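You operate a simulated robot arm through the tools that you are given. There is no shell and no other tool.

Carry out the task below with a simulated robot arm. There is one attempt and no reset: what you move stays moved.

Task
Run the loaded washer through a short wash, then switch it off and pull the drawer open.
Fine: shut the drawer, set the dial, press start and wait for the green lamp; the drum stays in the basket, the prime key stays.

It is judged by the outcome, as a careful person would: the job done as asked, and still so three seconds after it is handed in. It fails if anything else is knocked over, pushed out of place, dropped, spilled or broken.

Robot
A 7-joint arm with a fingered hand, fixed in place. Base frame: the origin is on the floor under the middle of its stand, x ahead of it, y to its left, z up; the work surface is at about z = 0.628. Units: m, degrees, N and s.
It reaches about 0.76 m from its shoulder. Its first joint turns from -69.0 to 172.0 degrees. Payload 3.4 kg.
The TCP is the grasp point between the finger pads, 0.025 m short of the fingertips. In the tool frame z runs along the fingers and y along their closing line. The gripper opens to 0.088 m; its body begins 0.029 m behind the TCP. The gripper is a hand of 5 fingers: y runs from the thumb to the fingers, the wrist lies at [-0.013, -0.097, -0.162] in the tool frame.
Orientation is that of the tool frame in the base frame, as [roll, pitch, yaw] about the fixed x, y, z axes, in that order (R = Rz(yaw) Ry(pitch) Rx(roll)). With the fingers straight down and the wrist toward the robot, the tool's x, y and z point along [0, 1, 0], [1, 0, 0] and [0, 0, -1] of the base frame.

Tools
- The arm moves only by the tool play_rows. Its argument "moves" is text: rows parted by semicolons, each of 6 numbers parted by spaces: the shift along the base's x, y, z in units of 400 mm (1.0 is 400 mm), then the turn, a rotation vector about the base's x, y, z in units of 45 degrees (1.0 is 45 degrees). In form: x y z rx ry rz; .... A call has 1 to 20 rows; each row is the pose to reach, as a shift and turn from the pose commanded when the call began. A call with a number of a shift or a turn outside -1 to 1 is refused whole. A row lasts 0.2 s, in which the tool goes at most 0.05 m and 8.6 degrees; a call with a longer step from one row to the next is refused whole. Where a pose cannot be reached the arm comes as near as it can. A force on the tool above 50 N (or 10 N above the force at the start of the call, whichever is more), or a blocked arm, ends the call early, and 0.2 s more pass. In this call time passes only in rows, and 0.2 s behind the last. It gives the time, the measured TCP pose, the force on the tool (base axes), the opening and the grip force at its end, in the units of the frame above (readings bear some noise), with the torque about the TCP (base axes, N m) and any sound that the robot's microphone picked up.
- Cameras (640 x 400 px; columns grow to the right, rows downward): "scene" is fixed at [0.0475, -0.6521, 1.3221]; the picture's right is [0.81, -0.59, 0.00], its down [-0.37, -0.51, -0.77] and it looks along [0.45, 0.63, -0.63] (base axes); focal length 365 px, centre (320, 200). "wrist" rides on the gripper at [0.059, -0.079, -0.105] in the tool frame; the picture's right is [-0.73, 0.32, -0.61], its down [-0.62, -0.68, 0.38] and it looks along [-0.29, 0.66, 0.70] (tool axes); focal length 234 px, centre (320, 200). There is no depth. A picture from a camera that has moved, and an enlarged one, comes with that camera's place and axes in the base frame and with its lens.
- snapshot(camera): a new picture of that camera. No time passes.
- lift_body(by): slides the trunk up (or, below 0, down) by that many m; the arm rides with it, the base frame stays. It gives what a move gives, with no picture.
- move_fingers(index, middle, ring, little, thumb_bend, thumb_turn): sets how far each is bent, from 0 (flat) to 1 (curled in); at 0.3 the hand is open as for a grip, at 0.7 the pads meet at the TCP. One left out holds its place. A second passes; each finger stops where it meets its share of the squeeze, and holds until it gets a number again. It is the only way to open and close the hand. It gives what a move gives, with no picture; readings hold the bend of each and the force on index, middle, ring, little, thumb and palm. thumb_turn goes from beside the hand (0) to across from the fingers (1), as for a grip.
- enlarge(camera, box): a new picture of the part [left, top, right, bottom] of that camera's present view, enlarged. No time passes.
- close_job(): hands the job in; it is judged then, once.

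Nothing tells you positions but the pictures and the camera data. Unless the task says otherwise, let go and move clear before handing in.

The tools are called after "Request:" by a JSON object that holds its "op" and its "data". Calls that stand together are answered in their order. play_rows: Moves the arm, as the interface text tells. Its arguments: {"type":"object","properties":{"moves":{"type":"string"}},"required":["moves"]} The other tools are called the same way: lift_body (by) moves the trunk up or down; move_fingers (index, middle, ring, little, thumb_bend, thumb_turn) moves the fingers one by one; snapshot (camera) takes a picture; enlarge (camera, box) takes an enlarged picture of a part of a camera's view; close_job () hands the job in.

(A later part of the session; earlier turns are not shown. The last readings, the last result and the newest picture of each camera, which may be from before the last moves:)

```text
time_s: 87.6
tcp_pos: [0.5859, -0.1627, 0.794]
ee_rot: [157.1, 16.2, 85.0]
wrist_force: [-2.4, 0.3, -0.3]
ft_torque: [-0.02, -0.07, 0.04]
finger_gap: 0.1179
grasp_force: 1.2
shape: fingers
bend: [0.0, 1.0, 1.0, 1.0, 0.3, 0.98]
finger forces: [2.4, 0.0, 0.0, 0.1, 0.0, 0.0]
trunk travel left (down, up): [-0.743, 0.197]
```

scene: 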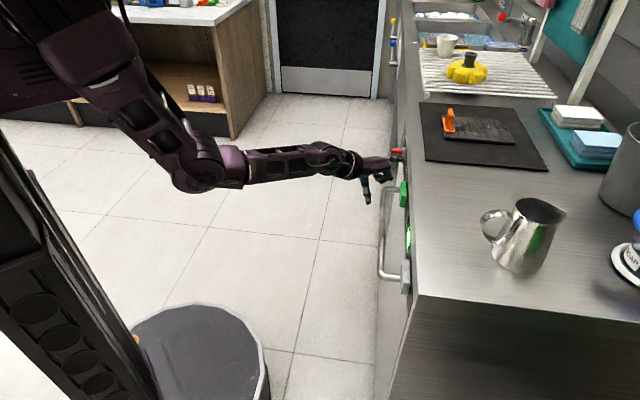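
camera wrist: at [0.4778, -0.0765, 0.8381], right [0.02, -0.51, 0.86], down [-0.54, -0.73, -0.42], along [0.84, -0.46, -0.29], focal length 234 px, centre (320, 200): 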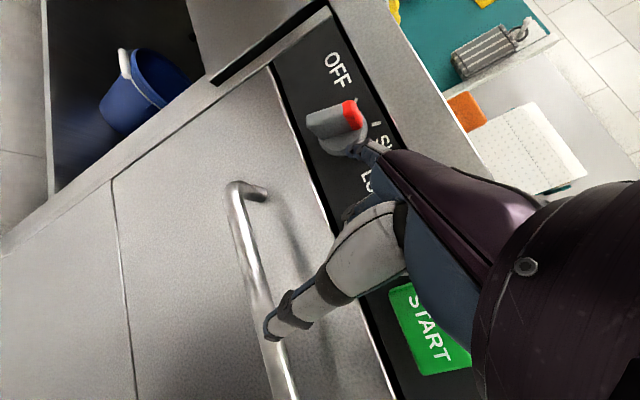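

Request:
{"op": "enlarge", "data": {"camera": "wrist", "box": [280, 60, 400, 160]}}

Request:
{"op": "enlarge", "data": {"camera": "scene", "box": [360, 120, 420, 180]}}

```text
4.00 times, centred on (340, 110) of wrist
camera zoom: at [0.4796, -0.0767, 0.8402], right [0.02, -0.51, 0.86], down [-0.54, -0.73, -0.42], along [0.84, -0.46, -0.29], focal length 937 px, centre (240, 560)
```

zoom: 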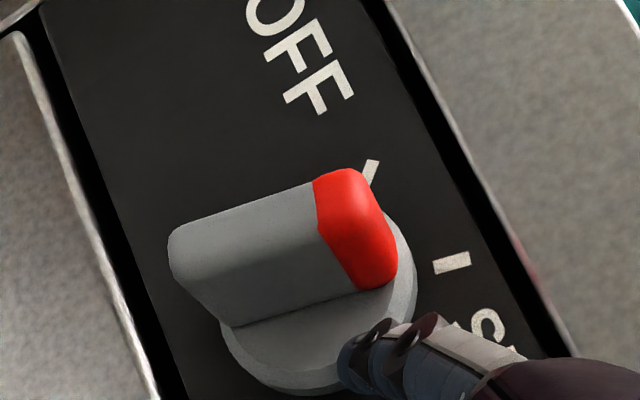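

```text
6.67 times, centred on (390, 150) of scene
camera zoom: at [0.0475, -0.6521, 1.3221], right [0.81, -0.59, 0.0], down [-0.37, -0.51, -0.77], along [0.45, 0.63, -0.63], focal length 2434 px, centre (-147, 533)
```

zoom: 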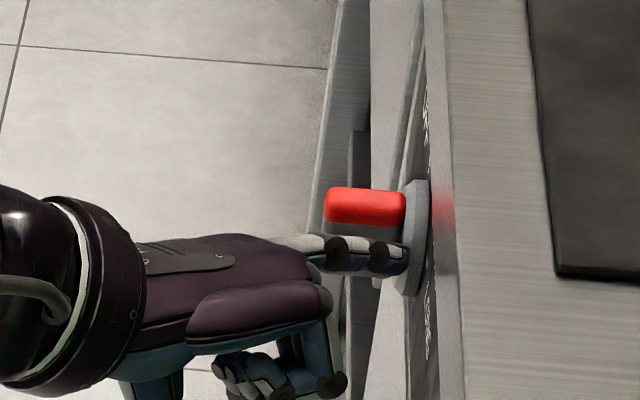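

The tip has met the dial's disc instead of moving left: with the hand bent down like this the wrist has no room toward +y. I'll back out, and use a flatter hand pose (fingers forward) that earlier had plenty of room on this side.

Request:
{"op": "play_rows", "data": {"moves": "-0.05 0 0 0 0 0; -0.1 0 0.02 0 0 0; -0.14 0 0.06 0.023 -0.11 -0.07; -0.17 -0.005 0.1 0.045 -0.22 -0.141; -0.2 -0.01 0.14 0.068 -0.33 -0.212; -0.215 -0.015 0.17 0.09 -0.44 -0.282; -0.225 -0.018 0.19 0.113 -0.549 -0.353"}}

Request:
{"op": "snapshot", "data": {"camera": "scene"}}

Request:
{"op": "snapshot", "data": {"camera": "wrist"}}

```text
time_s: 88.7
tcp_pos: [0.5234, -0.2225, 0.8511]
ee_rot: [142.5, 19.9, 74.5]
wrist_force: [0.6, 0.3, 0.3]
ft_torque: [-0.02, 0.01, 0.03]
finger_gap: 0.1184
grasp_force: 0.1
shape: fingers
bend: [0.0, 1.0, 1.0, 1.0, 0.3, 0.98]
finger forces: [0.0, 0.0, 0.1, 0.1, 0.1, 0.0]
trunk travel left (down, up): [-0.743, 0.197]
stopped in row 5: the arm was blocked; the commanded pose is now the measured one
```

```text
taken
```

scene: 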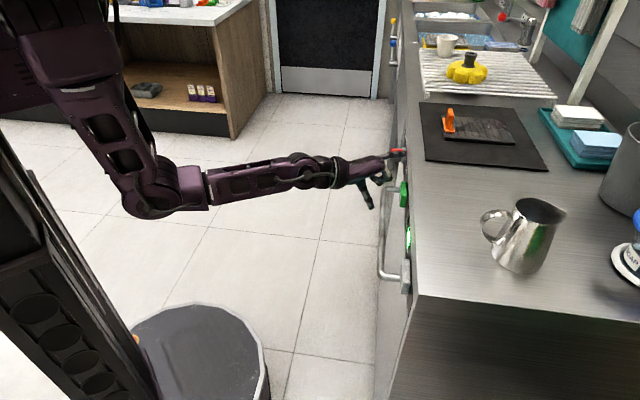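

```text
taken
camera wrist: at [0.4199, -0.1229, 0.8642], right [-0.23, -0.41, 0.88], down [-0.52, -0.72, -0.46], along [0.82, -0.56, -0.05], focal length 234 px, centre (320, 200)
```

wrist: 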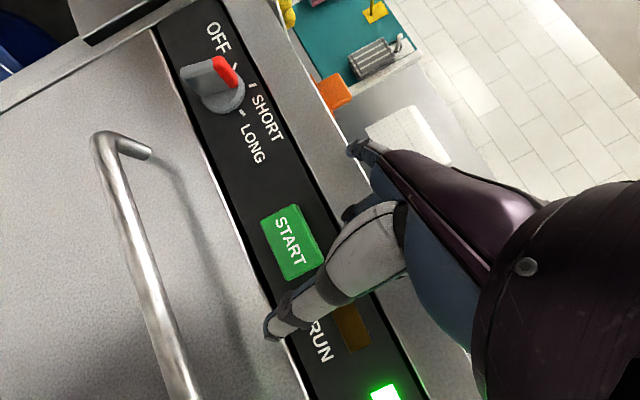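

The elbow has drifted to the wrong side. I'll redo the earlier recovery: up, stretch out over the counter with everything cleared, square the hand up there, and come back with the elbow left.

Request:
{"op": "play_rows", "data": {"moves": "-0.06 0 0.04 0 0 0; -0.1 -0.02 0.12 0 0 0; -0.1 -0.05 0.22 0 0 0; -0.08 -0.08 0.32 0 0 0; -0.06 -0.11 0.42 0 0 0; -0.04 -0.15 0.52 0 0 0; 0 -0.2 0.62 0 0 0; 0.04 -0.25 0.7 0 0 0; 0.09 -0.31 0.76 0 0 0; 0.14 -0.37 0.8 0 0 0; 0.19 -0.43 0.82 0 0 0; 0.24 -0.49 0.82 0 0 0"}}

Request:
{"op": "snapshot", "data": {"camera": "scene"}}

Request:
{"op": "snapshot", "data": {"camera": "wrist"}}

```text
time_s: 91.3
tcp_pos: [0.6212, -0.4195, 1.1789]
ee_rot: [142.5, 19.7, 74.5]
wrist_force: [0.0, 0.5, 0.2]
ft_torque: [-0.03, 0.02, -0.01]
finger_gap: 0.1183
grasp_force: 0.0
shape: fingers
bend: [0.0, 1.0, 1.0, 1.0, 0.3, 0.98]
finger forces: [0.0, 0.0, 0.0, 0.1, 0.0, 0.0]
trunk travel left (down, up): [-0.743, 0.197]
```

```text
taken
```

scene: 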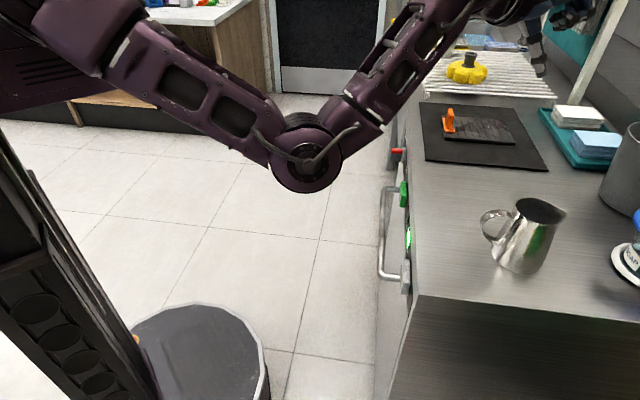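

```text
taken
camera wrist: at [0.5172, -0.3184, 1.1922], right [-0.23, -0.41, 0.88], down [-0.52, -0.72, -0.47], along [0.82, -0.56, -0.05], focal length 234 px, centre (320, 200)
```

wrist: 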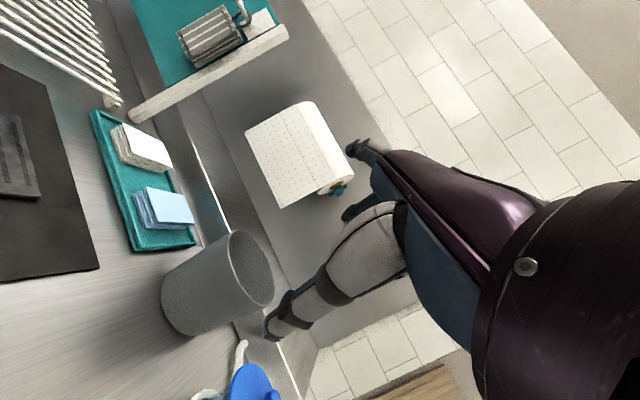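

Clear of everything. I square the hand up here to roughly (120, 0, 42).

Request:
{"op": "play_rows", "data": {"moves": "0 0 0 0.011 -0.068 -0.064; 0 0 0 0.022 -0.136 -0.127; 0 0 0 0.033 -0.205 -0.191; 0 0 0 0.044 -0.273 -0.254; 0 0 0 0.055 -0.341 -0.318; 0 0 0 0.065 -0.409 -0.382; 0 0 0 0.076 -0.477 -0.445; 0 0 0 0.087 -0.546 -0.509; 0 0 0 0.098 -0.614 -0.572; 0 0 0 0.109 -0.682 -0.636"}}

Request:
{"op": "snapshot", "data": {"camera": "scene"}}

```text
time_s: 93.5
tcp_pos: [0.6196, -0.4164, 1.1794]
ee_rot: [119.1, -0.8, 41.1]
wrist_force: [0.3, 0.3, -0.1]
ft_torque: [-0.01, 0.02, -0.01]
finger_gap: 0.1182
grasp_force: 0.2
shape: fingers
bend: [0.0, 1.0, 1.0, 1.0, 0.3, 0.98]
finger forces: [0.0, 0.1, 0.0, 0.1, 0.1, 0.0]
trunk travel left (down, up): [-0.743, 0.197]
```

```text
taken
```

scene: 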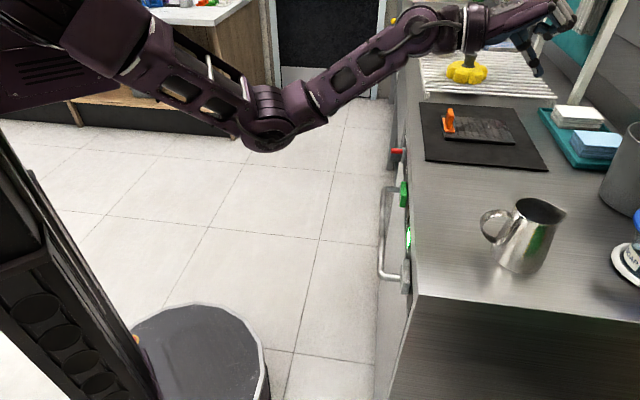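

Now I slide left, staying high, then come down in front of the panel with the elbow left.

Request:
{"op": "play_rows", "data": {"moves": "0 0.07 0 0 0 0; 0 0.14 0 0 0 0; 0 0.21 0 0 0 0; 0 0.28 0 0 0 0; 0 0.35 0 0 0 0; 0 0.42 0 0 0 0; 0 0.49 0 0 0 0; 0 0.55 0 0 0 0; -0.03 0.6 -0.04 0 0 0; -0.06 0.63 -0.1 0 0 0; -0.08 0.66 -0.17 0 0 0; -0.1 0.68 -0.24 0 0 0; -0.11 0.7 -0.31 0 0 0; -0.12 0.71 -0.38 0 0 0; -0.12 0.71 -0.45 0 0 0; -0.12 0.71 -0.52 0 0 0; -0.12 0.71 -0.59 0 0 0; -0.12 0.71 -0.65 0 0 0"}}

Request:
{"op": "snapshot", "data": {"camera": "scene"}}

Request:
{"op": "snapshot", "data": {"camera": "wrist"}}

```text
time_s: 96.2
tcp_pos: [0.6013, -0.1653, 1.1542]
ee_rot: [111.3, -6.3, 40.0]
wrist_force: [0.0, 0.1, 0.3]
ft_torque: [0.0, 0.03, 0.0]
finger_gap: 0.1185
grasp_force: 0.0
shape: fingers
bend: [0.0, 1.0, 1.0, 1.0, 0.3, 0.98]
finger forces: [0.0, 0.1, 0.0, 0.1, 0.1, 0.0]
trunk travel left (down, up): [-0.743, 0.197]
stopped in row 13: the arm was blocked; the commanded pose is now the measured one
```

```text
taken
```

scene: 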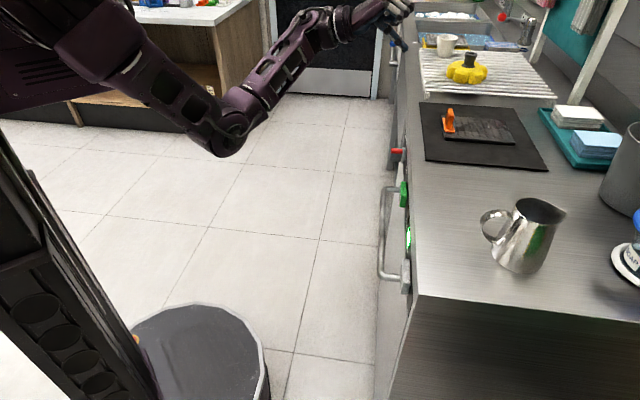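

```text
taken
camera wrist: at [0.5687, -0.0269, 1.1253], right [-0.89, -0.16, 0.44], down [-0.34, -0.43, -0.84], along [0.32, -0.89, 0.32], focal length 234 px, centre (320, 200)
```

wrist: 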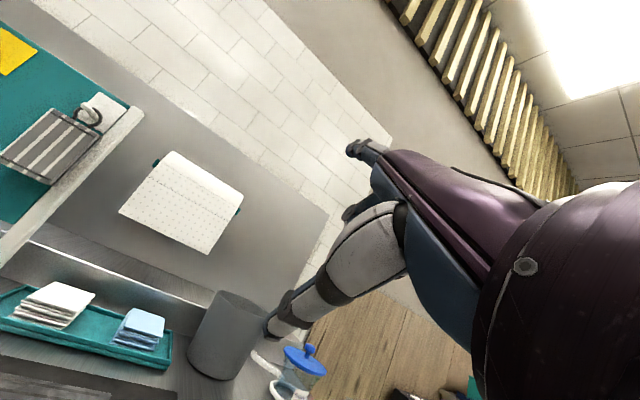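

Partway down the forearm is too steep again. I extend a little farther out first and then continue down.

Request:
{"op": "play_rows", "data": {"moves": "0.06 -0.03 0 0 0 0; 0.12 -0.06 0 0 0 0; 0.16 -0.08 -0.05 0 0 0; 0.16 -0.08 -0.12 0 0 0; 0.16 -0.08 -0.19 0 0 0; 0.16 -0.08 -0.26 0 0 0; 0.14 -0.06 -0.33 0 0 0; 0.12 -0.04 -0.4 0 0 0; 0.08 -0.01 -0.46 0 0 0; 0.04 0.02 -0.52 0 0 0; 0 0.05 -0.57 0 0 0"}}

Request:
{"op": "snapshot", "data": {"camera": "scene"}}

Request:
{"op": "snapshot", "data": {"camera": "wrist"}}

```text
time_s: 98.6
tcp_pos: [0.6007, -0.1415, 0.9258]
ee_rot: [111.5, -6.4, 40.1]
wrist_force: [-1.1, -0.2, 0.9]
ft_torque: [-0.04, -0.02, -0.01]
finger_gap: 0.1181
grasp_force: 0.0
shape: fingers
bend: [0.0, 1.0, 1.0, 1.0, 0.3, 0.98]
finger forces: [0.0, 0.0, 0.0, 0.0, 0.1, 0.0]
trunk travel left (down, up): [-0.743, 0.197]
```

```text
taken
```

scene: 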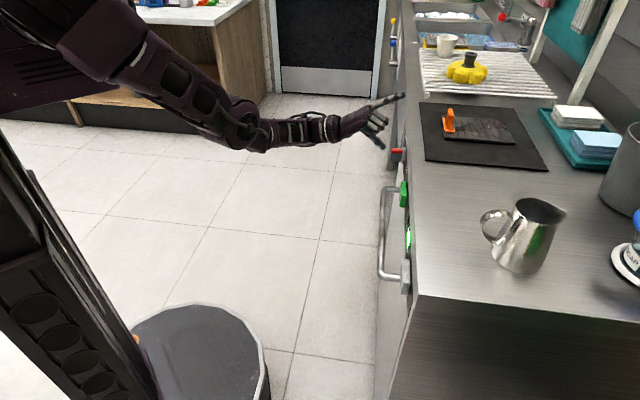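

```text
taken
camera wrist: at [0.5675, -0.0035, 0.8976], right [-0.88, -0.16, 0.44], down [-0.34, -0.42, -0.84], along [0.32, -0.89, 0.32], focal length 234 px, centre (320, 200)
```

wrist: 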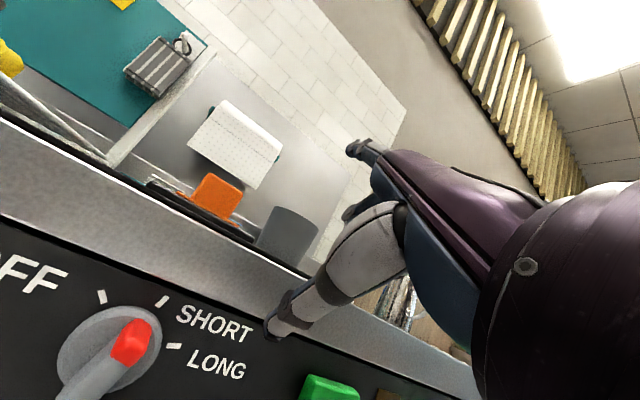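

The arm is back in the good shape, and from here the dial plainly points at SHORT. I back off from the panel, bend the index so it points forward in this flatter pose, and lower the trunk.

Request:
{"op": "play_rows", "data": {"moves": "-0.03 0.03 0 0 0 0; -0.06 0.06 0 0 0 0; -0.1 0.1 0 0 0 0"}}

Request:
{"op": "move_fingers", "data": {"index": 0.3}}

Request:
{"op": "lift_body", "data": {"by": -0.115}}

Request:
{"op": "snapshot", "data": {"camera": "scene"}}

Request:
{"op": "snapshot", "data": {"camera": "wrist"}}

```text
time_s: 99.6
tcp_pos: [0.5806, -0.1325, 0.9526]
ee_rot: [107.6, -7.2, 38.7]
wrist_force: [0.0, -0.2, 0.7]
ft_torque: [-0.01, 0.03, 0.0]
finger_gap: 0.1183
grasp_force: 0.1
shape: fingers
bend: [0.0, 1.0, 1.0, 1.0, 0.3, 0.98]
finger forces: [0.0, 0.0, 0.0, 0.0, 0.0, 0.0]
trunk travel left (down, up): [-0.743, 0.197]
stopped in row 3: the arm was blocked; the commanded pose is now the measured one
```

```text
time_s: 100.6
tcp_pos: [0.5797, -0.1328, 0.9509]
ee_rot: [107.6, -7.2, 38.8]
wrist_force: [-0.2, 0.5, -0.1]
ft_torque: [0.0, 0.0, -0.01]
finger_gap: 0.0852
grasp_force: 0.0
shape: fingers
bend: [0.3, 1.0, 1.0, 1.0, 0.3, 0.98]
finger forces: [0.0, 0.0, 0.1, 0.1, 0.0, 0.0]
trunk travel left (down, up): [-0.743, 0.197]
```

```text
time_s: 102.1
tcp_pos: [0.5796, -0.1323, 0.8355]
ee_rot: [107.7, -7.1, 38.8]
wrist_force: [0.5, -0.4, 0.5]
ft_torque: [0.03, 0.04, -0.01]
finger_gap: 0.0852
grasp_force: 0.1
shape: fingers
bend: [0.3, 1.0, 1.0, 1.0, 0.3, 0.98]
finger forces: [0.0, 0.0, 0.1, 0.0, 0.1, 0.0]
trunk travel left (down, up): [-0.628, 0.312]
```

```text
taken
```

scene: 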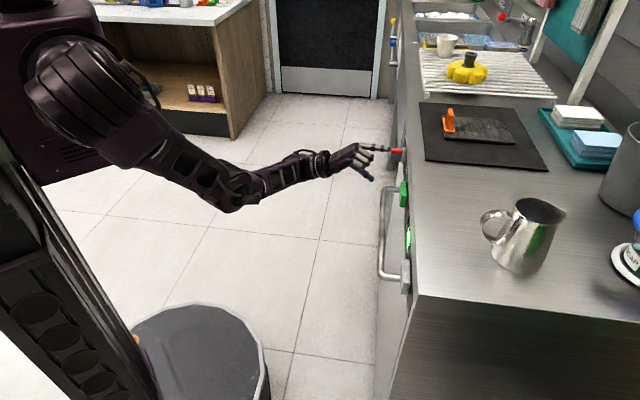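

```text
taken
camera wrist: at [0.5521, 0.0054, 0.7993], right [-0.91, -0.11, 0.4], down [-0.31, -0.45, -0.84], along [0.28, -0.88, 0.38], focal length 234 px, centre (320, 200)
```

wrist: 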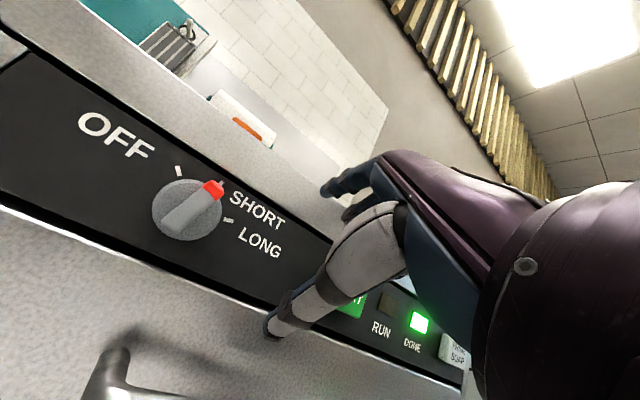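

Good view: DONE is green and the dial points to SHORT. I zoom in to place the finger relative to the dial.

Request:
{"op": "enlarge", "data": {"camera": "wrist", "box": [140, 100, 400, 300]}}

Request:
{"op": "enlarge", "data": {"camera": "scene", "box": [330, 110, 430, 210]}}

```text
2.00 times, centred on (270, 200) of wrist
camera zoom: at [0.5521, 0.0054, 0.7993], right [-0.91, -0.11, 0.4], down [-0.31, -0.45, -0.84], along [0.28, -0.88, 0.38], focal length 468 px, centre (420, 200)
```

zoom: 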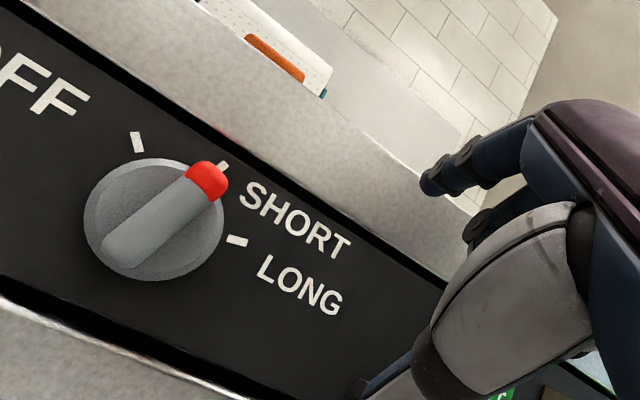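

```text
4.00 times, centred on (380, 160) of scene
camera zoom: at [0.0475, -0.6521, 1.3221], right [0.81, -0.59, 0.0], down [-0.37, -0.51, -0.77], along [0.45, 0.63, -0.63], focal length 1460 px, centre (80, 360)
```

zoom: 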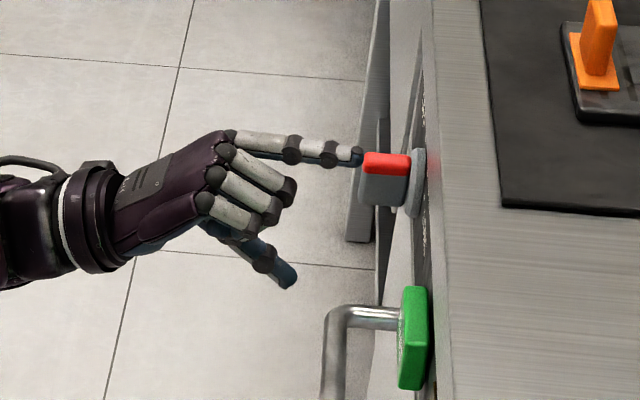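

The index tip is at about (0.604, -0.155, 0.878). I lower it to dial height first, then slide left toward the knob's right side.

Request:
{"op": "play_rows", "data": {"moves": "0 0 -0.04 0 0 0; 0 0 -0.08 0 0 0; 0 0 -0.117 0 0 0; 0.02 0.02 -0.117 0 0 0; 0.04 0.04 -0.117 0 0 0; 0.06 0.06 -0.117 0 0 0"}}

Request:
{"op": "enlarge", "data": {"camera": "wrist", "box": [180, 100, 400, 260]}}

Request:
{"op": "enlarge", "data": {"camera": "scene", "box": [340, 110, 440, 210]}}

```text
time_s: 103.7
tcp_pos: [0.5737, -0.186, 0.7979]
ee_rot: [104.2, -4.5, 36.3]
wrist_force: [-0.3, 0.1, -0.1]
ft_torque: [0.0, -0.01, -0.04]
finger_gap: 0.0851
grasp_force: 0.1
shape: fingers
bend: [0.3, 1.0, 1.0, 1.0, 0.3, 0.98]
finger forces: [0.0, 0.0, 0.1, 0.1, 0.0, 0.0]
out of reach, approached as far as the arm can: row 2, 3, 4, 5, 6
trunk travel left (down, up): [-0.628, 0.312]
stopped in row 6: the arm was blocked; the commanded pose is now the measured one
```

```text
2.50 times, centred on (290, 180) of wrist
camera zoom: at [0.5527, -0.0503, 0.752], right [-0.91, -0.04, 0.41], down [-0.33, -0.5, -0.8], along [0.23, -0.87, 0.44], focal length 585 px, centre (395, 250)
```

zoom: 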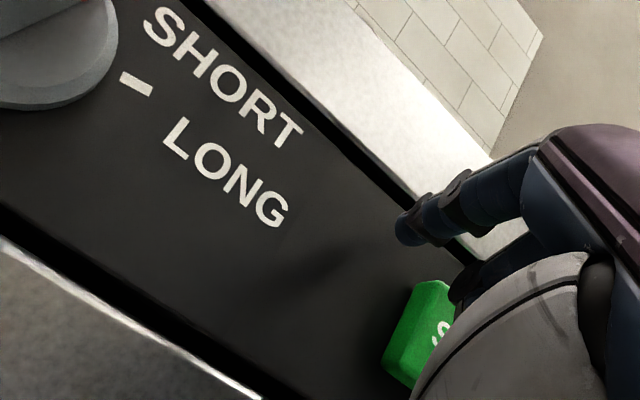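

```text
4.00 times, centred on (390, 160) of scene
camera zoom: at [0.0475, -0.6521, 1.3221], right [0.81, -0.59, 0.0], down [-0.37, -0.51, -0.77], along [0.45, 0.63, -0.63], focal length 1460 px, centre (40, 360)
```

zoom: 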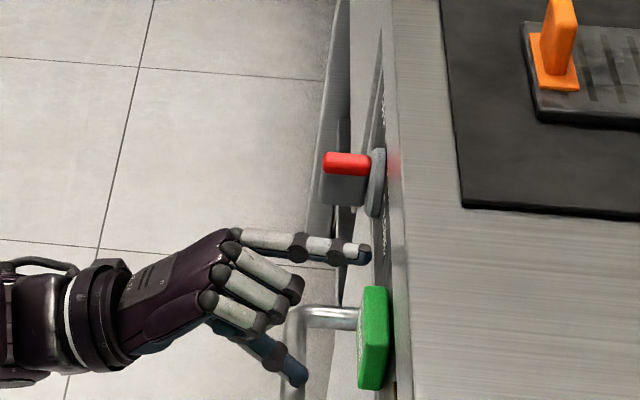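

I now see the pattern: the shoulder-to-wrist distance tops out near 0.54 m, so with the trunk at its present lower height the earlier pointing pose has room. I back away from the panel first.

Request:
{"op": "play_rows", "data": {"moves": "-0.05 0 0.02 0 0 0; -0.1 0.01 0.08 0 0 0; -0.14 0.02 0.15 0 0 0; -0.17 0.03 0.22 0 0 0; -0.19 0.04 0.26 0 0 0"}}

Request:
{"op": "move_fingers", "data": {"index": 0}}

Request:
{"op": "snapshot", "data": {"camera": "scene"}}

```text
time_s: 104.0
tcp_pos: [0.575, -0.2084, 0.825]
ee_rot: [100.6, -4.4, 35.2]
wrist_force: [-17.4, 31.1, -6.6]
ft_torque: [-0.77, -0.39, 0.23]
finger_gap: 0.0683
grasp_force: 21.3
shape: fingers
bend: [0.45, 1.0, 1.0, 1.0, 0.3, 0.98]
finger forces: [42.1, 0.1, 0.1, 0.0, 0.0, 0.0]
trunk travel left (down, up): [-0.628, 0.312]
stopped in row 1: the force on the tool passed its limit at 54 N (the readings are from after the stop); the commanded pose is now the measured one
```

```text
time_s: 105.0
tcp_pos: [0.5747, -0.2078, 0.8257]
ee_rot: [100.6, -4.6, 34.9]
wrist_force: [-18.9, 32.7, -13.4]
ft_torque: [-0.86, -0.48, 0.24]
finger_gap: 0.0676
grasp_force: 61.4
shape: fingers
bend: [0.39, 1.0, 1.0, 1.0, 0.3, 0.98]
finger forces: [122.3, 0.0, 0.0, 0.0, 0.1, 0.1]
trunk travel left (down, up): [-0.628, 0.312]
```

```text
taken
```

scene: 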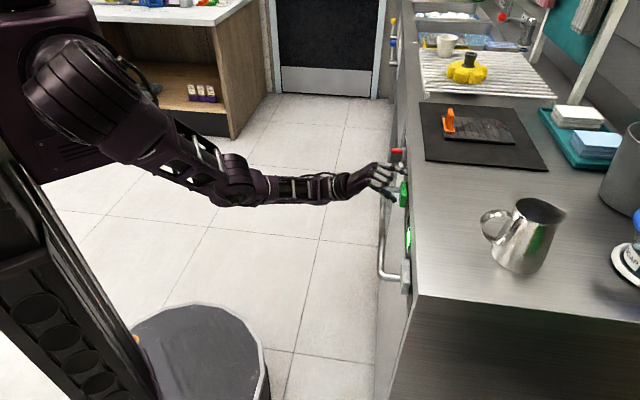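

The arm swung toward the panel instead of away and the fingertip is pressing on it; no click was heard and DONE is still green. I curl the index at once to release the pressure.

Request:
{"op": "move_fingers", "data": {"index": 0.9}}

Request:
{"op": "enlarge", "data": {"camera": "scene", "box": [340, 120, 440, 220]}}

Request:
{"op": "snapshot", "data": {"camera": "wrist"}}

```text
time_s: 106.0
tcp_pos: [0.573, -0.2088, 0.8306]
ee_rot: [100.4, -5.0, 35.0]
wrist_force: [-12.1, 23.1, 9.4]
ft_torque: [-0.82, -0.66, 0.2]
finger_gap: 0.0638
grasp_force: 35.2
shape: fingers
bend: [0.5, 1.0, 1.0, 1.0, 0.3, 0.98]
finger forces: [70.2, 0.1, 0.0, 0.0, 0.0, 0.1]
trunk travel left (down, up): [-0.628, 0.312]
```

```text
4.00 times, centred on (390, 170) of scene
camera zoom: at [0.0475, -0.6521, 1.3221], right [0.81, -0.59, 0.0], down [-0.37, -0.51, -0.77], along [0.45, 0.63, -0.63], focal length 1460 px, centre (40, 320)
```

zoom: 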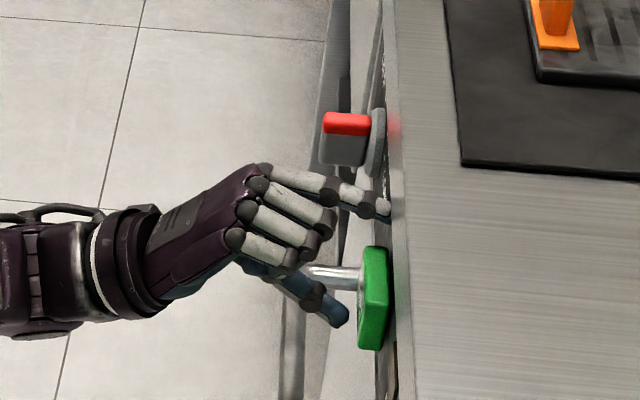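

```text
taken
camera wrist: at [0.5584, -0.0756, 0.7759], right [-0.93, 0.01, 0.36], down [-0.31, -0.53, -0.79], along [0.19, -0.85, 0.49], focal length 234 px, centre (320, 200)
```

wrist: 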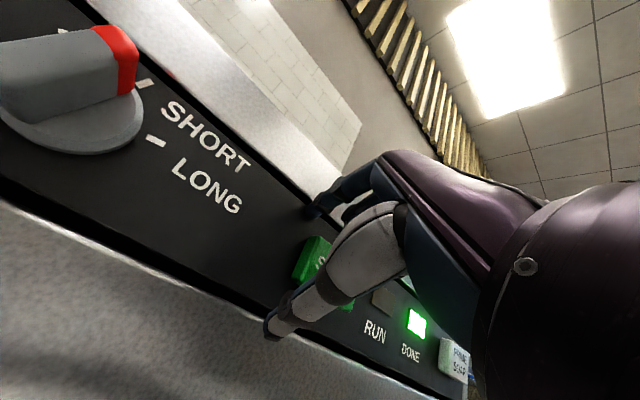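

The index is braced against the panel's top edge above START. I ease the hand straight away from the panel in small steps.

Request:
{"op": "play_rows", "data": {"moves": "-0.012 0.012 0.005 0 0 0; -0.025 0.025 0.01 0 0 0; -0.04 0.04 0.015 0 0 0; -0.055 0.055 0.02 0 0 0"}}

Request:
{"op": "enlarge", "data": {"camera": "scene", "box": [340, 120, 440, 220]}}

```text
time_s: 107.2
tcp_pos: [0.5749, -0.2124, 0.8457]
ee_rot: [98.9, -5.0, 34.7]
wrist_force: [25.8, 6.4, -25.9]
ft_torque: [-0.07, -0.54, 0.64]
finger_gap: 0.0468
grasp_force: 206.3
shape: fingers
bend: [0.7, 1.0, 1.0, 1.0, 0.3, 0.98]
finger forces: [412.7, 0.0, 0.1, 0.1, 0.0, 0.1]
trunk travel left (down, up): [-0.628, 0.312]
stopped in row 4: the force on the tool passed its limit at 52 N (the readings are from after the stop); the commanded pose is now the measured one
```

```text
4.00 times, centred on (390, 170) of scene
camera zoom: at [0.0475, -0.6521, 1.3221], right [0.81, -0.59, 0.0], down [-0.37, -0.51, -0.77], along [0.45, 0.63, -0.63], focal length 1460 px, centre (40, 320)
```

zoom: 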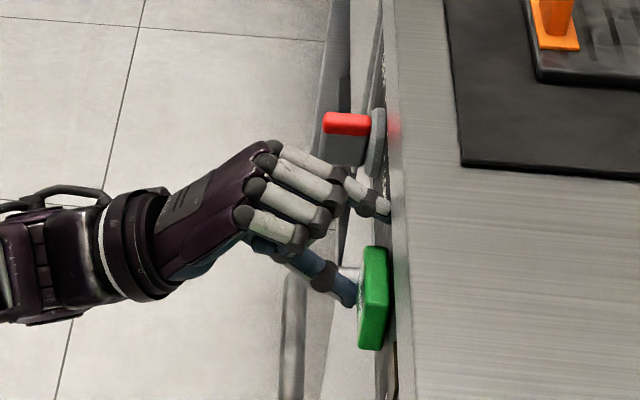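

The fingertip seems caught. I look closely before doing anything else.

Request:
{"op": "enlarge", "data": {"camera": "wrist", "box": [240, 120, 420, 280]}}

Request:
{"op": "enlarge", "data": {"camera": "scene", "box": [375, 140, 425, 190]}}

Request:
{"op": "snapshot", "data": {"camera": "wrist"}}

```text
2.50 times, centred on (330, 200) of wrist
camera zoom: at [0.563, -0.0795, 0.7895], right [-0.94, 0.02, 0.35], down [-0.31, -0.54, -0.78], along [0.17, -0.84, 0.51], focal length 585 px, centre (295, 200)
```

zoom: 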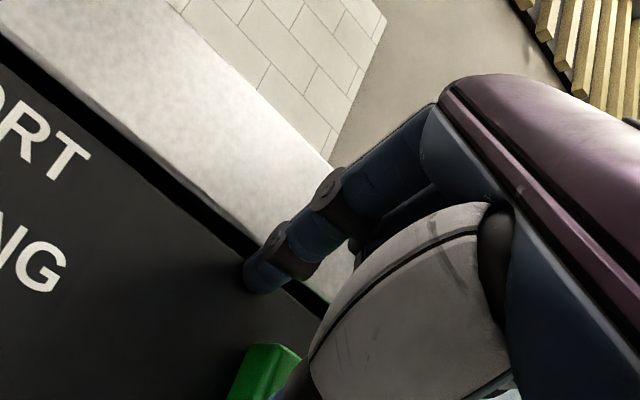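

```text
8.00 times, centred on (400, 165) of scene
camera zoom: at [0.0475, -0.6521, 1.3221], right [0.81, -0.59, 0.0], down [-0.37, -0.51, -0.77], along [0.45, 0.63, -0.63], focal length 2921 px, centre (-320, 480)
```

zoom: 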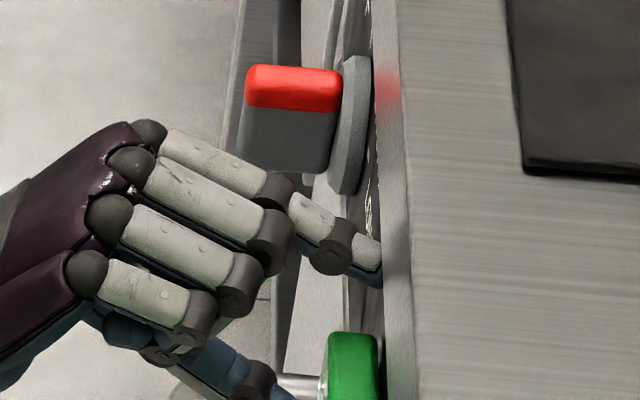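

```text
taken
camera wrist: at [0.563, -0.0795, 0.7895], right [-0.94, 0.02, 0.35], down [-0.31, -0.54, -0.78], along [0.17, -0.84, 0.51], focal length 234 px, centre (320, 200)
```

wrist: 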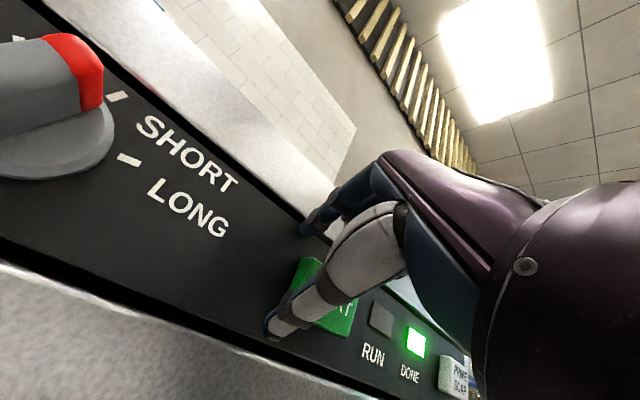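

The tip is wedged in the dark groove under the counter's lip, so going down is the way out. I lower the trunk a little and watch the forces.

Request:
{"op": "lift_body", "data": {"by": -0.015}}

Request:
{"op": "enlarge", "data": {"camera": "scene", "box": [365, 140, 425, 200]}}

Request:
{"op": "enlarge", "data": {"camera": "wrist", "box": [240, 120, 420, 280]}}

```text
time_s: 107.9
tcp_pos: [0.5637, -0.2129, 0.8394]
ee_rot: [98.3, -5.5, 34.2]
wrist_force: [-1.0, 0.6, -0.4]
ft_torque: [-0.03, -0.02, 0.0]
finger_gap: 0.0492
grasp_force: 0.0
shape: fingers
bend: [0.63, 1.0, 1.0, 1.0, 0.3, 0.98]
finger forces: [0.1, 0.0, 0.1, 0.0, 0.1, 0.0]
trunk travel left (down, up): [-0.613, 0.327]
```

```text
6.67 times, centred on (395, 170) of scene
camera zoom: at [0.0475, -0.6521, 1.3221], right [0.81, -0.59, 0.0], down [-0.37, -0.51, -0.77], along [0.45, 0.63, -0.63], focal length 2434 px, centre (-180, 400)
```

zoom: 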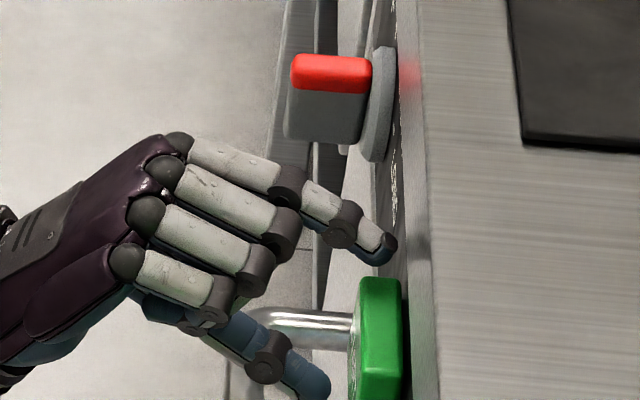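

```text
2.50 times, centred on (330, 200) of wrist
camera zoom: at [0.5529, -0.0798, 0.781], right [-0.94, 0.03, 0.34], down [-0.3, -0.54, -0.79], along [0.16, -0.84, 0.52], focal length 585 px, centre (295, 200)
```

zoom: 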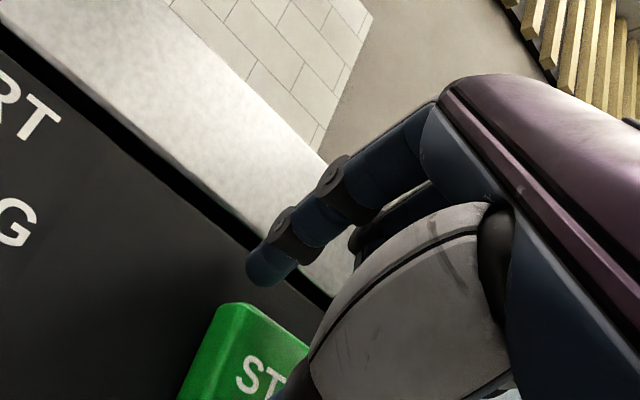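

Free again, all forces zero. I curl the index out of the way and then draw the hand back in small steps.

Request:
{"op": "move_fingers", "data": {"index": 0.9}}

Request:
{"op": "play_rows", "data": {"moves": "-0.02 0 0 0 0 0; -0.04 0 0.01 0 0 0; -0.06 0 0.02 0 0 0"}}

Request:
{"op": "snapshot", "data": {"camera": "scene"}}

```text
time_s: 108.9
tcp_pos: [0.5671, -0.2116, 0.8396]
ee_rot: [98.4, -5.7, 34.2]
wrist_force: [0.5, 0.2, 0.9]
ft_torque: [0.01, 0.05, -0.03]
finger_gap: 0.0348
grasp_force: 0.1
shape: fingers
bend: [0.9, 1.0, 1.0, 1.0, 0.3, 0.98]
finger forces: [0.0, 0.0, 0.1, 0.0, 0.2, 0.1]
trunk travel left (down, up): [-0.613, 0.327]
```

```text
time_s: 109.7
tcp_pos: [0.5409, -0.2089, 0.8484]
ee_rot: [98.5, -5.6, 34.3]
wrist_force: [-0.1, -0.1, -0.3]
ft_torque: [-0.01, 0.0, -0.01]
finger_gap: 0.0353
grasp_force: 0.0
shape: fingers
bend: [0.9, 1.0, 1.0, 1.0, 0.3, 0.98]
finger forces: [0.0, 0.0, 0.0, 0.0, 0.1, 0.0]
trunk travel left (down, up): [-0.613, 0.327]
```

```text
taken
```

scene: 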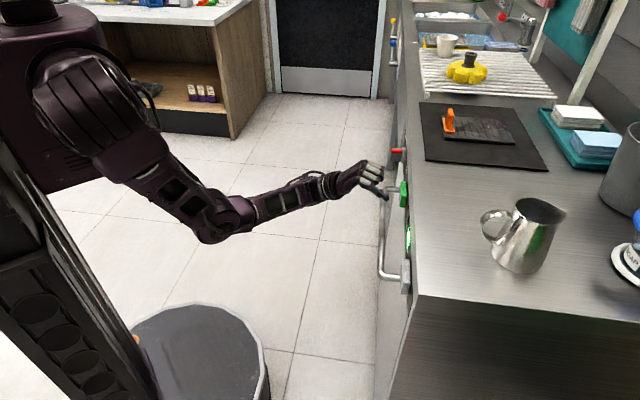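

Moving well again. I retreat further and bring the hand back to the pointing pose that worked for the first turn (roll first, then yaw).

Request:
{"op": "play_rows", "data": {"moves": "-0.06 0 0.03 0 0 0; -0.12 -0.01 0.06 0 0 0; -0.15 -0.015 0.08 0.11 0.075 0.013; -0.17 -0.02 0.09 0.217 0.148 0.026; -0.19 -0.02 0.1 0.325 0.222 0.039; -0.21 -0.025 0.1 0.433 0.295 0.051; -0.225 -0.025 0.1 0.541 0.369 0.064; -0.24 -0.028 0.1 0.65 0.443 0.077; -0.25 -0.028 0.1 0.758 0.517 0.09"}}

Request:
{"op": "snapshot", "data": {"camera": "scene"}}

Request:
{"op": "snapshot", "data": {"camera": "wrist"}}

```text
time_s: 111.8
tcp_pos: [0.439, -0.2553, 0.8933]
ee_rot: [133.0, 0.0, 34.9]
wrist_force: [-0.5, -0.3, -0.3]
ft_torque: [0.01, 0.01, 0.02]
finger_gap: 0.0349
grasp_force: 0.1
shape: fingers
bend: [0.9, 1.0, 1.0, 1.0, 0.3, 0.98]
finger forces: [0.0, 0.1, 0.0, 0.1, 0.0, 0.0]
trunk travel left (down, up): [-0.613, 0.327]
stopped in row 9: the arm was blocked; the commanded pose is now the measured one
```

```text
taken
```

scene: 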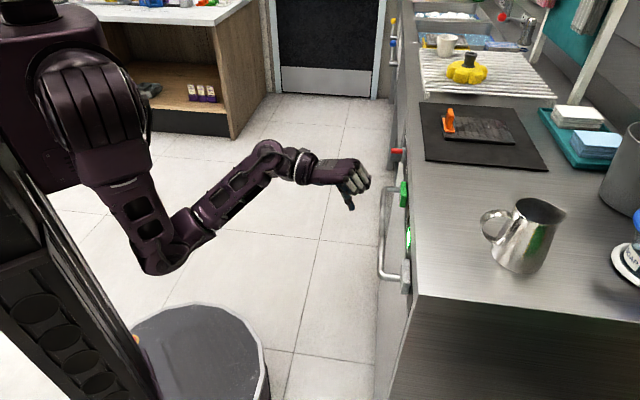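

```text
taken
camera wrist: at [0.4126, -0.1134, 0.9067], right [-0.72, -0.23, 0.65], down [-0.62, -0.21, -0.76], along [0.31, -0.95, 0.01], focal length 234 px, centre (320, 200)
```

wrist: 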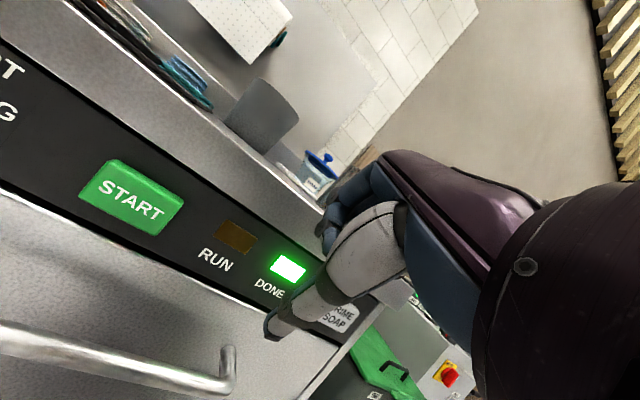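

Good, clear of the panel with DONE still lit. I raise the trunk a bit and yaw the hand to face the dial.

Request:
{"op": "lift_body", "data": {"by": 0.07}}

Request:
{"op": "play_rows", "data": {"moves": "0.005 0.036 -0.02 0.023 0.045 0.0975; 0.015 0.072 -0.04 0.046 0.09 0.195; 0.035 0.108 -0.06 0.068 0.134 0.2925; 0.06 0.144 -0.08 0.091 0.179 0.39; 0.085 0.18 -0.1 0.114 0.224 0.4875; 0.11 0.216 -0.12 0.137 0.269 0.585; 0.13 0.252 -0.14 0.159 0.313 0.6825; 0.1525 0.2875 -0.1575 0.182 0.358 0.78"}}

Request:
{"op": "snapshot", "data": {"camera": "scene"}}

Request:
{"op": "snapshot", "data": {"camera": "wrist"}}

```text
time_s: 112.8
tcp_pos: [0.4398, -0.2552, 0.9633]
ee_rot: [133.0, 0.0, 35.0]
wrist_force: [0.9, 0.4, 0.1]
ft_torque: [-0.02, -0.04, -0.01]
finger_gap: 0.0348
grasp_force: 0.1
shape: fingers
bend: [0.9, 1.0, 1.0, 1.0, 0.3, 0.98]
finger forces: [0.0, 0.1, 0.0, 0.0, 0.0, 0.0]
trunk travel left (down, up): [-0.683, 0.257]
```

```text
time_s: 114.6
tcp_pos: [0.4951, -0.1597, 0.8937]
ee_rot: [150.2, 7.3, 70.9]
wrist_force: [-0.5, -0.5, 0.6]
ft_torque: [0.0, 0.02, -0.01]
finger_gap: 0.035
grasp_force: 0.0
shape: fingers
bend: [0.9, 1.0, 1.0, 1.0, 0.3, 0.98]
finger forces: [0.0, 0.0, 0.0, 0.0, 0.0, 0.0]
trunk travel left (down, up): [-0.683, 0.257]
```

```text
taken
```

scene: 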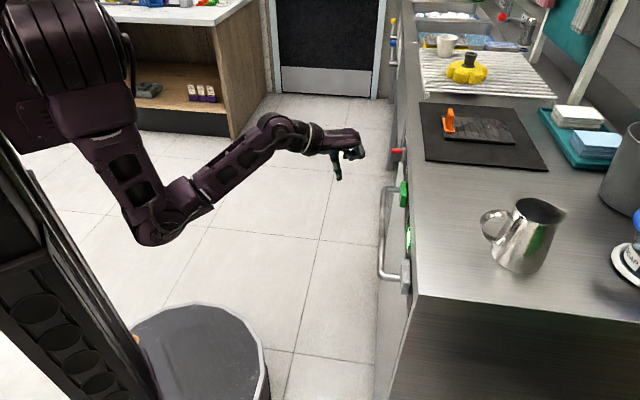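

```text
taken
camera wrist: at [0.4036, -0.0577, 0.9367], right [-0.23, -0.59, 0.77], down [-0.61, -0.53, -0.59], along [0.76, -0.6, -0.24], focal length 234 px, centre (320, 200)
```

wrist: 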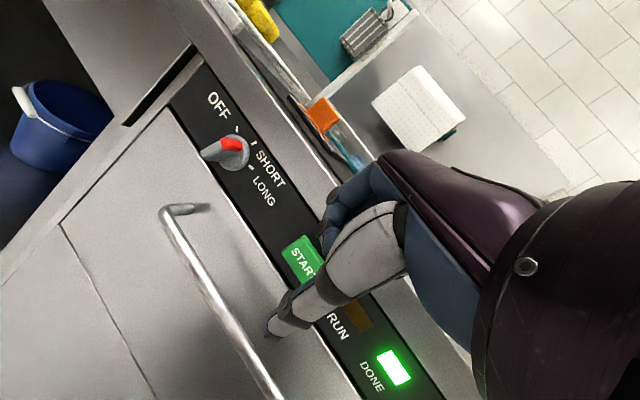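

The hand is well placed. I straighten the index and come down to the right of the dial, still out of contact.

Request:
{"op": "move_fingers", "data": {"index": 0}}

Request:
{"op": "play_rows", "data": {"moves": "0.015 0.01 -0.05 0 0 0; 0.03 0.02 -0.1 0 0 0; 0.045 0.03 -0.15 0 0 0; 0.06 0.04 -0.2 0 0 0; 0.075 0.05 -0.25 0 0 0; 0.0875 0.06 -0.281 0 0 0"}}

Request:
{"op": "enlarge", "data": {"camera": "wrist", "box": [200, 60, 400, 220]}}

Request:
{"op": "enlarge", "data": {"camera": "scene", "box": [330, 110, 430, 210]}}

```text
time_s: 115.6
tcp_pos: [0.4973, -0.1599, 0.8962]
ee_rot: [149.6, 6.9, 70.8]
wrist_force: [-0.5, 0.2, 0.6]
ft_torque: [0.0, -0.04, 0.02]
finger_gap: 0.1179
grasp_force: 0.1
shape: fingers
bend: [0.0, 1.0, 1.0, 1.0, 0.3, 0.98]
finger forces: [0.0, 0.0, 0.0, 0.1, 0.0, 0.1]
trunk travel left (down, up): [-0.683, 0.257]
```

```text
time_s: 116.5
tcp_pos: [0.514, -0.181, 0.8275]
ee_rot: [148.6, 11.4, 70.6]
wrist_force: [0.5, 0.2, -0.3]
ft_torque: [0.01, -0.01, 0.0]
finger_gap: 0.1183
grasp_force: 0.0
shape: fingers
bend: [0.0, 1.0, 1.0, 1.0, 0.3, 0.98]
finger forces: [0.0, 0.1, 0.0, 0.0, 0.0, 0.0]
trunk travel left (down, up): [-0.683, 0.257]
stopped in row 4: the arm was blocked; the commanded pose is now the measured one
```

```text
2.50 times, centred on (300, 140) of wrist
camera zoom: at [0.4219, -0.0761, 0.8621], right [-0.23, -0.53, 0.82], down [-0.61, -0.58, -0.55], along [0.76, -0.62, -0.19], focal length 585 px, centre (370, 350)
```

zoom: 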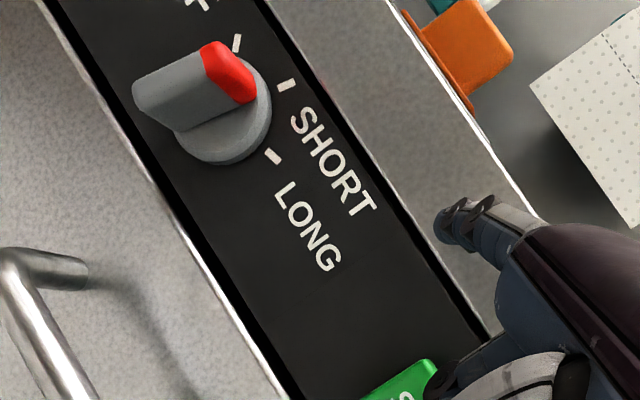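

```text
4.00 times, centred on (380, 160) of scene
camera zoom: at [0.0475, -0.6521, 1.3221], right [0.81, -0.59, 0.0], down [-0.37, -0.51, -0.77], along [0.45, 0.63, -0.63], focal length 1460 px, centre (80, 360)
```

zoom: 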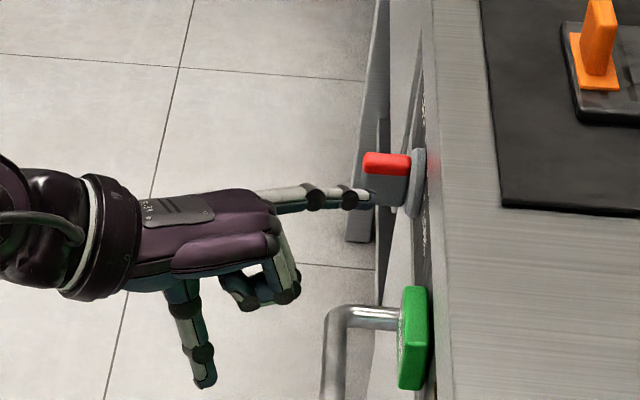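

Now the shoulder is too low for this hand angle. I raise the trunk 3.5 cm to the workable middle height and continue.

Request:
{"op": "lift_body", "data": {"by": 0.04}}

Request:
{"op": "play_rows", "data": {"moves": "0.01 0 -0.04 0 0 0; 0.02 0.01 -0.08 0.02 0 0; 0.03 0.03 -0.12 0.05 0 0; 0.035 0.06 -0.15 0.08 0 0; 0.04 0.09 -0.18 0.12 0 0; 0.04 0.115 -0.2 0.15 0 0"}}

Request:
{"op": "enlarge", "data": {"camera": "wrist", "box": [200, 60, 400, 220]}}

Request:
{"op": "enlarge", "data": {"camera": "scene", "box": [330, 110, 430, 210]}}

```text
time_s: 117.4
tcp_pos: [0.5144, -0.1807, 0.8666]
ee_rot: [148.6, 11.3, 70.6]
wrist_force: [-0.3, 0.1, 1.0]
ft_torque: [0.0, 0.0, 0.01]
finger_gap: 0.1187
grasp_force: 0.0
shape: fingers
bend: [0.0, 1.0, 1.0, 1.0, 0.3, 0.98]
finger forces: [0.0, 0.0, 0.0, 0.0, 0.1, 0.0]
trunk travel left (down, up): [-0.723, 0.217]
```

```text
time_s: 118.5
tcp_pos: [0.5209, -0.2274, 0.801]
ee_rot: [147.5, 16.5, 69.8]
wrist_force: [-7.3, 3.3, 1.3]
ft_torque: [-0.23, -0.42, 0.32]
finger_gap: 0.1198
grasp_force: 4.6
shape: fingers
bend: [0.0, 1.0, 1.0, 1.0, 0.3, 0.98]
finger forces: [8.0, 0.0, 0.0, 0.1, 0.1, 0.1]
trunk travel left (down, up): [-0.723, 0.217]
stopped in row 5: the arm was blocked; the commanded pose is now the measured one
```

```text
2.50 times, centred on (300, 140) of wrist
camera zoom: at [0.4296, -0.1187, 0.8281], right [-0.22, -0.45, 0.86], down [-0.62, -0.62, -0.48], along [0.75, -0.64, -0.14], focal length 585 px, centre (370, 350)
```

zoom: 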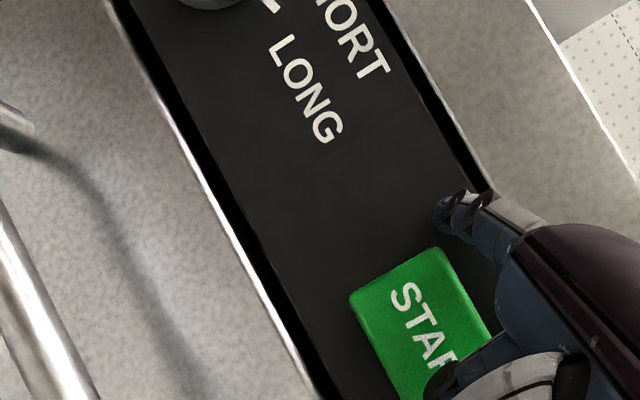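

```text
4.00 times, centred on (380, 160) of scene
camera zoom: at [0.0475, -0.6521, 1.3221], right [0.81, -0.59, 0.0], down [-0.37, -0.51, -0.77], along [0.45, 0.63, -0.63], focal length 1460 px, centre (80, 360)
```

zoom: 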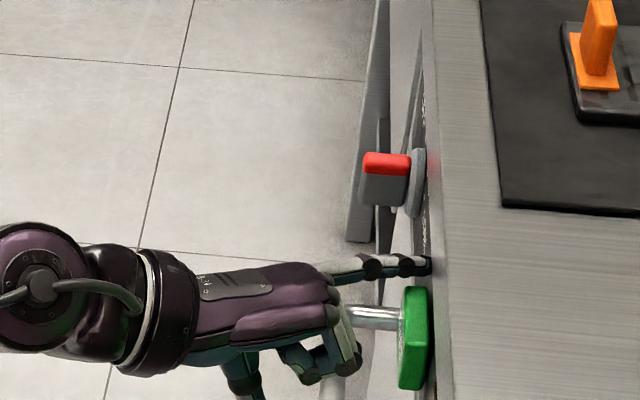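

The hand drifted right and the tip is lightly touching the bare panel above START. I pull straight back, and this time roll the hand 20° about its pointing direction, which both frees the wrist and shifts the tip left.

Request:
{"op": "play_rows", "data": {"moves": "-0.04 0 0 0 0 0; -0.1 0 0.01 0 0 0; -0.13 0.01 0.03 -0.1 0.042 0.013; -0.13 0.03 0.05 -0.2 0.083 0.026; -0.11 0.05 0.06 -0.3 0.125 0.04; -0.08 0.07 0.07 -0.409 0.167 0.053"}}

Request:
{"op": "snapshot", "data": {"camera": "scene"}}

Request:
{"op": "snapshot", "data": {"camera": "wrist"}}

```text
time_s: 119.8
tcp_pos: [0.4737, -0.2676, 0.8311]
ee_rot: [146.2, 41.5, 71.6]
wrist_force: [-0.4, 0.6, -0.2]
ft_torque: [-0.03, -0.02, 0.01]
finger_gap: 0.1181
grasp_force: 0.1
shape: fingers
bend: [0.0, 1.0, 1.0, 1.0, 0.3, 0.98]
finger forces: [0.0, 0.0, 0.0, 0.0, 0.0, 0.1]
trunk travel left (down, up): [-0.723, 0.217]
stopped in row 6: the arm was blocked; the commanded pose is now the measured one
```

```text
taken
```

scene: 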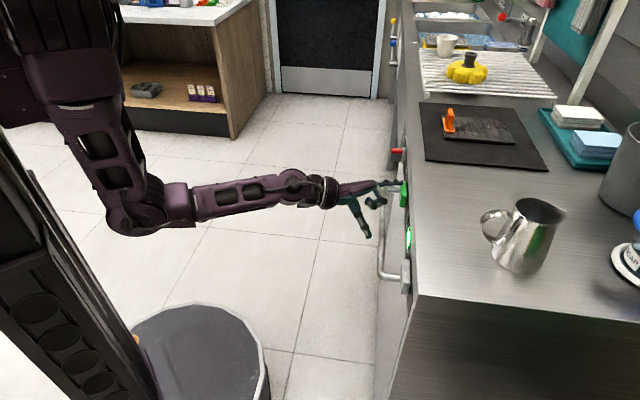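

```text
taken
camera wrist: at [0.3801, -0.1588, 0.8237], right [-0.09, -0.06, 0.99], down [-0.63, -0.77, -0.11], along [0.77, -0.63, 0.03], focal length 234 px, centre (320, 200)
```

wrist: 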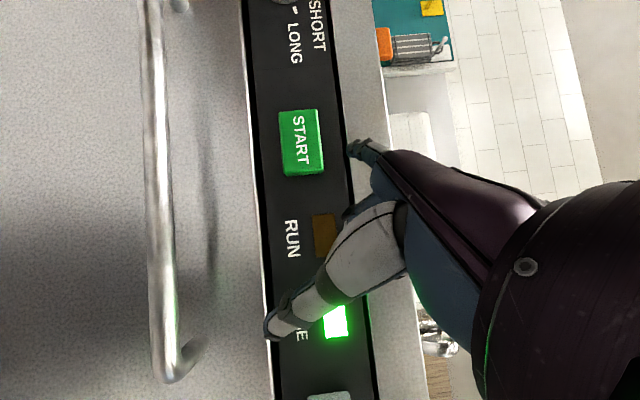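

I think the elbow is bumping the robot's own column when the arm is folded. The earlier working route had the shoulder higher; I raise the trunk and go through that same pose again.

Request:
{"op": "lift_body", "data": {"by": 0.09}}

Request:
{"op": "snapshot", "data": {"camera": "scene"}}

```text
time_s: 121.0
tcp_pos: [0.4735, -0.2674, 0.9207]
ee_rot: [146.4, 41.6, 71.8]
wrist_force: [-0.1, -0.1, -0.2]
ft_torque: [-0.01, -0.02, 0.0]
finger_gap: 0.1183
grasp_force: 0.1
shape: fingers
bend: [0.0, 1.0, 1.0, 1.0, 0.3, 0.98]
finger forces: [0.0, 0.1, 0.1, 0.0, 0.1, 0.0]
trunk travel left (down, up): [-0.813, 0.127]
```

```text
taken
```

scene: 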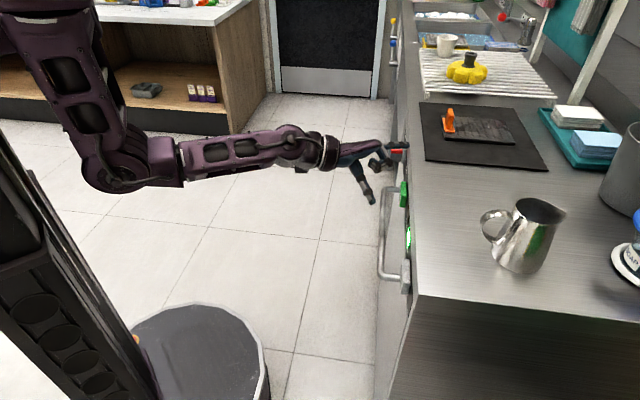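

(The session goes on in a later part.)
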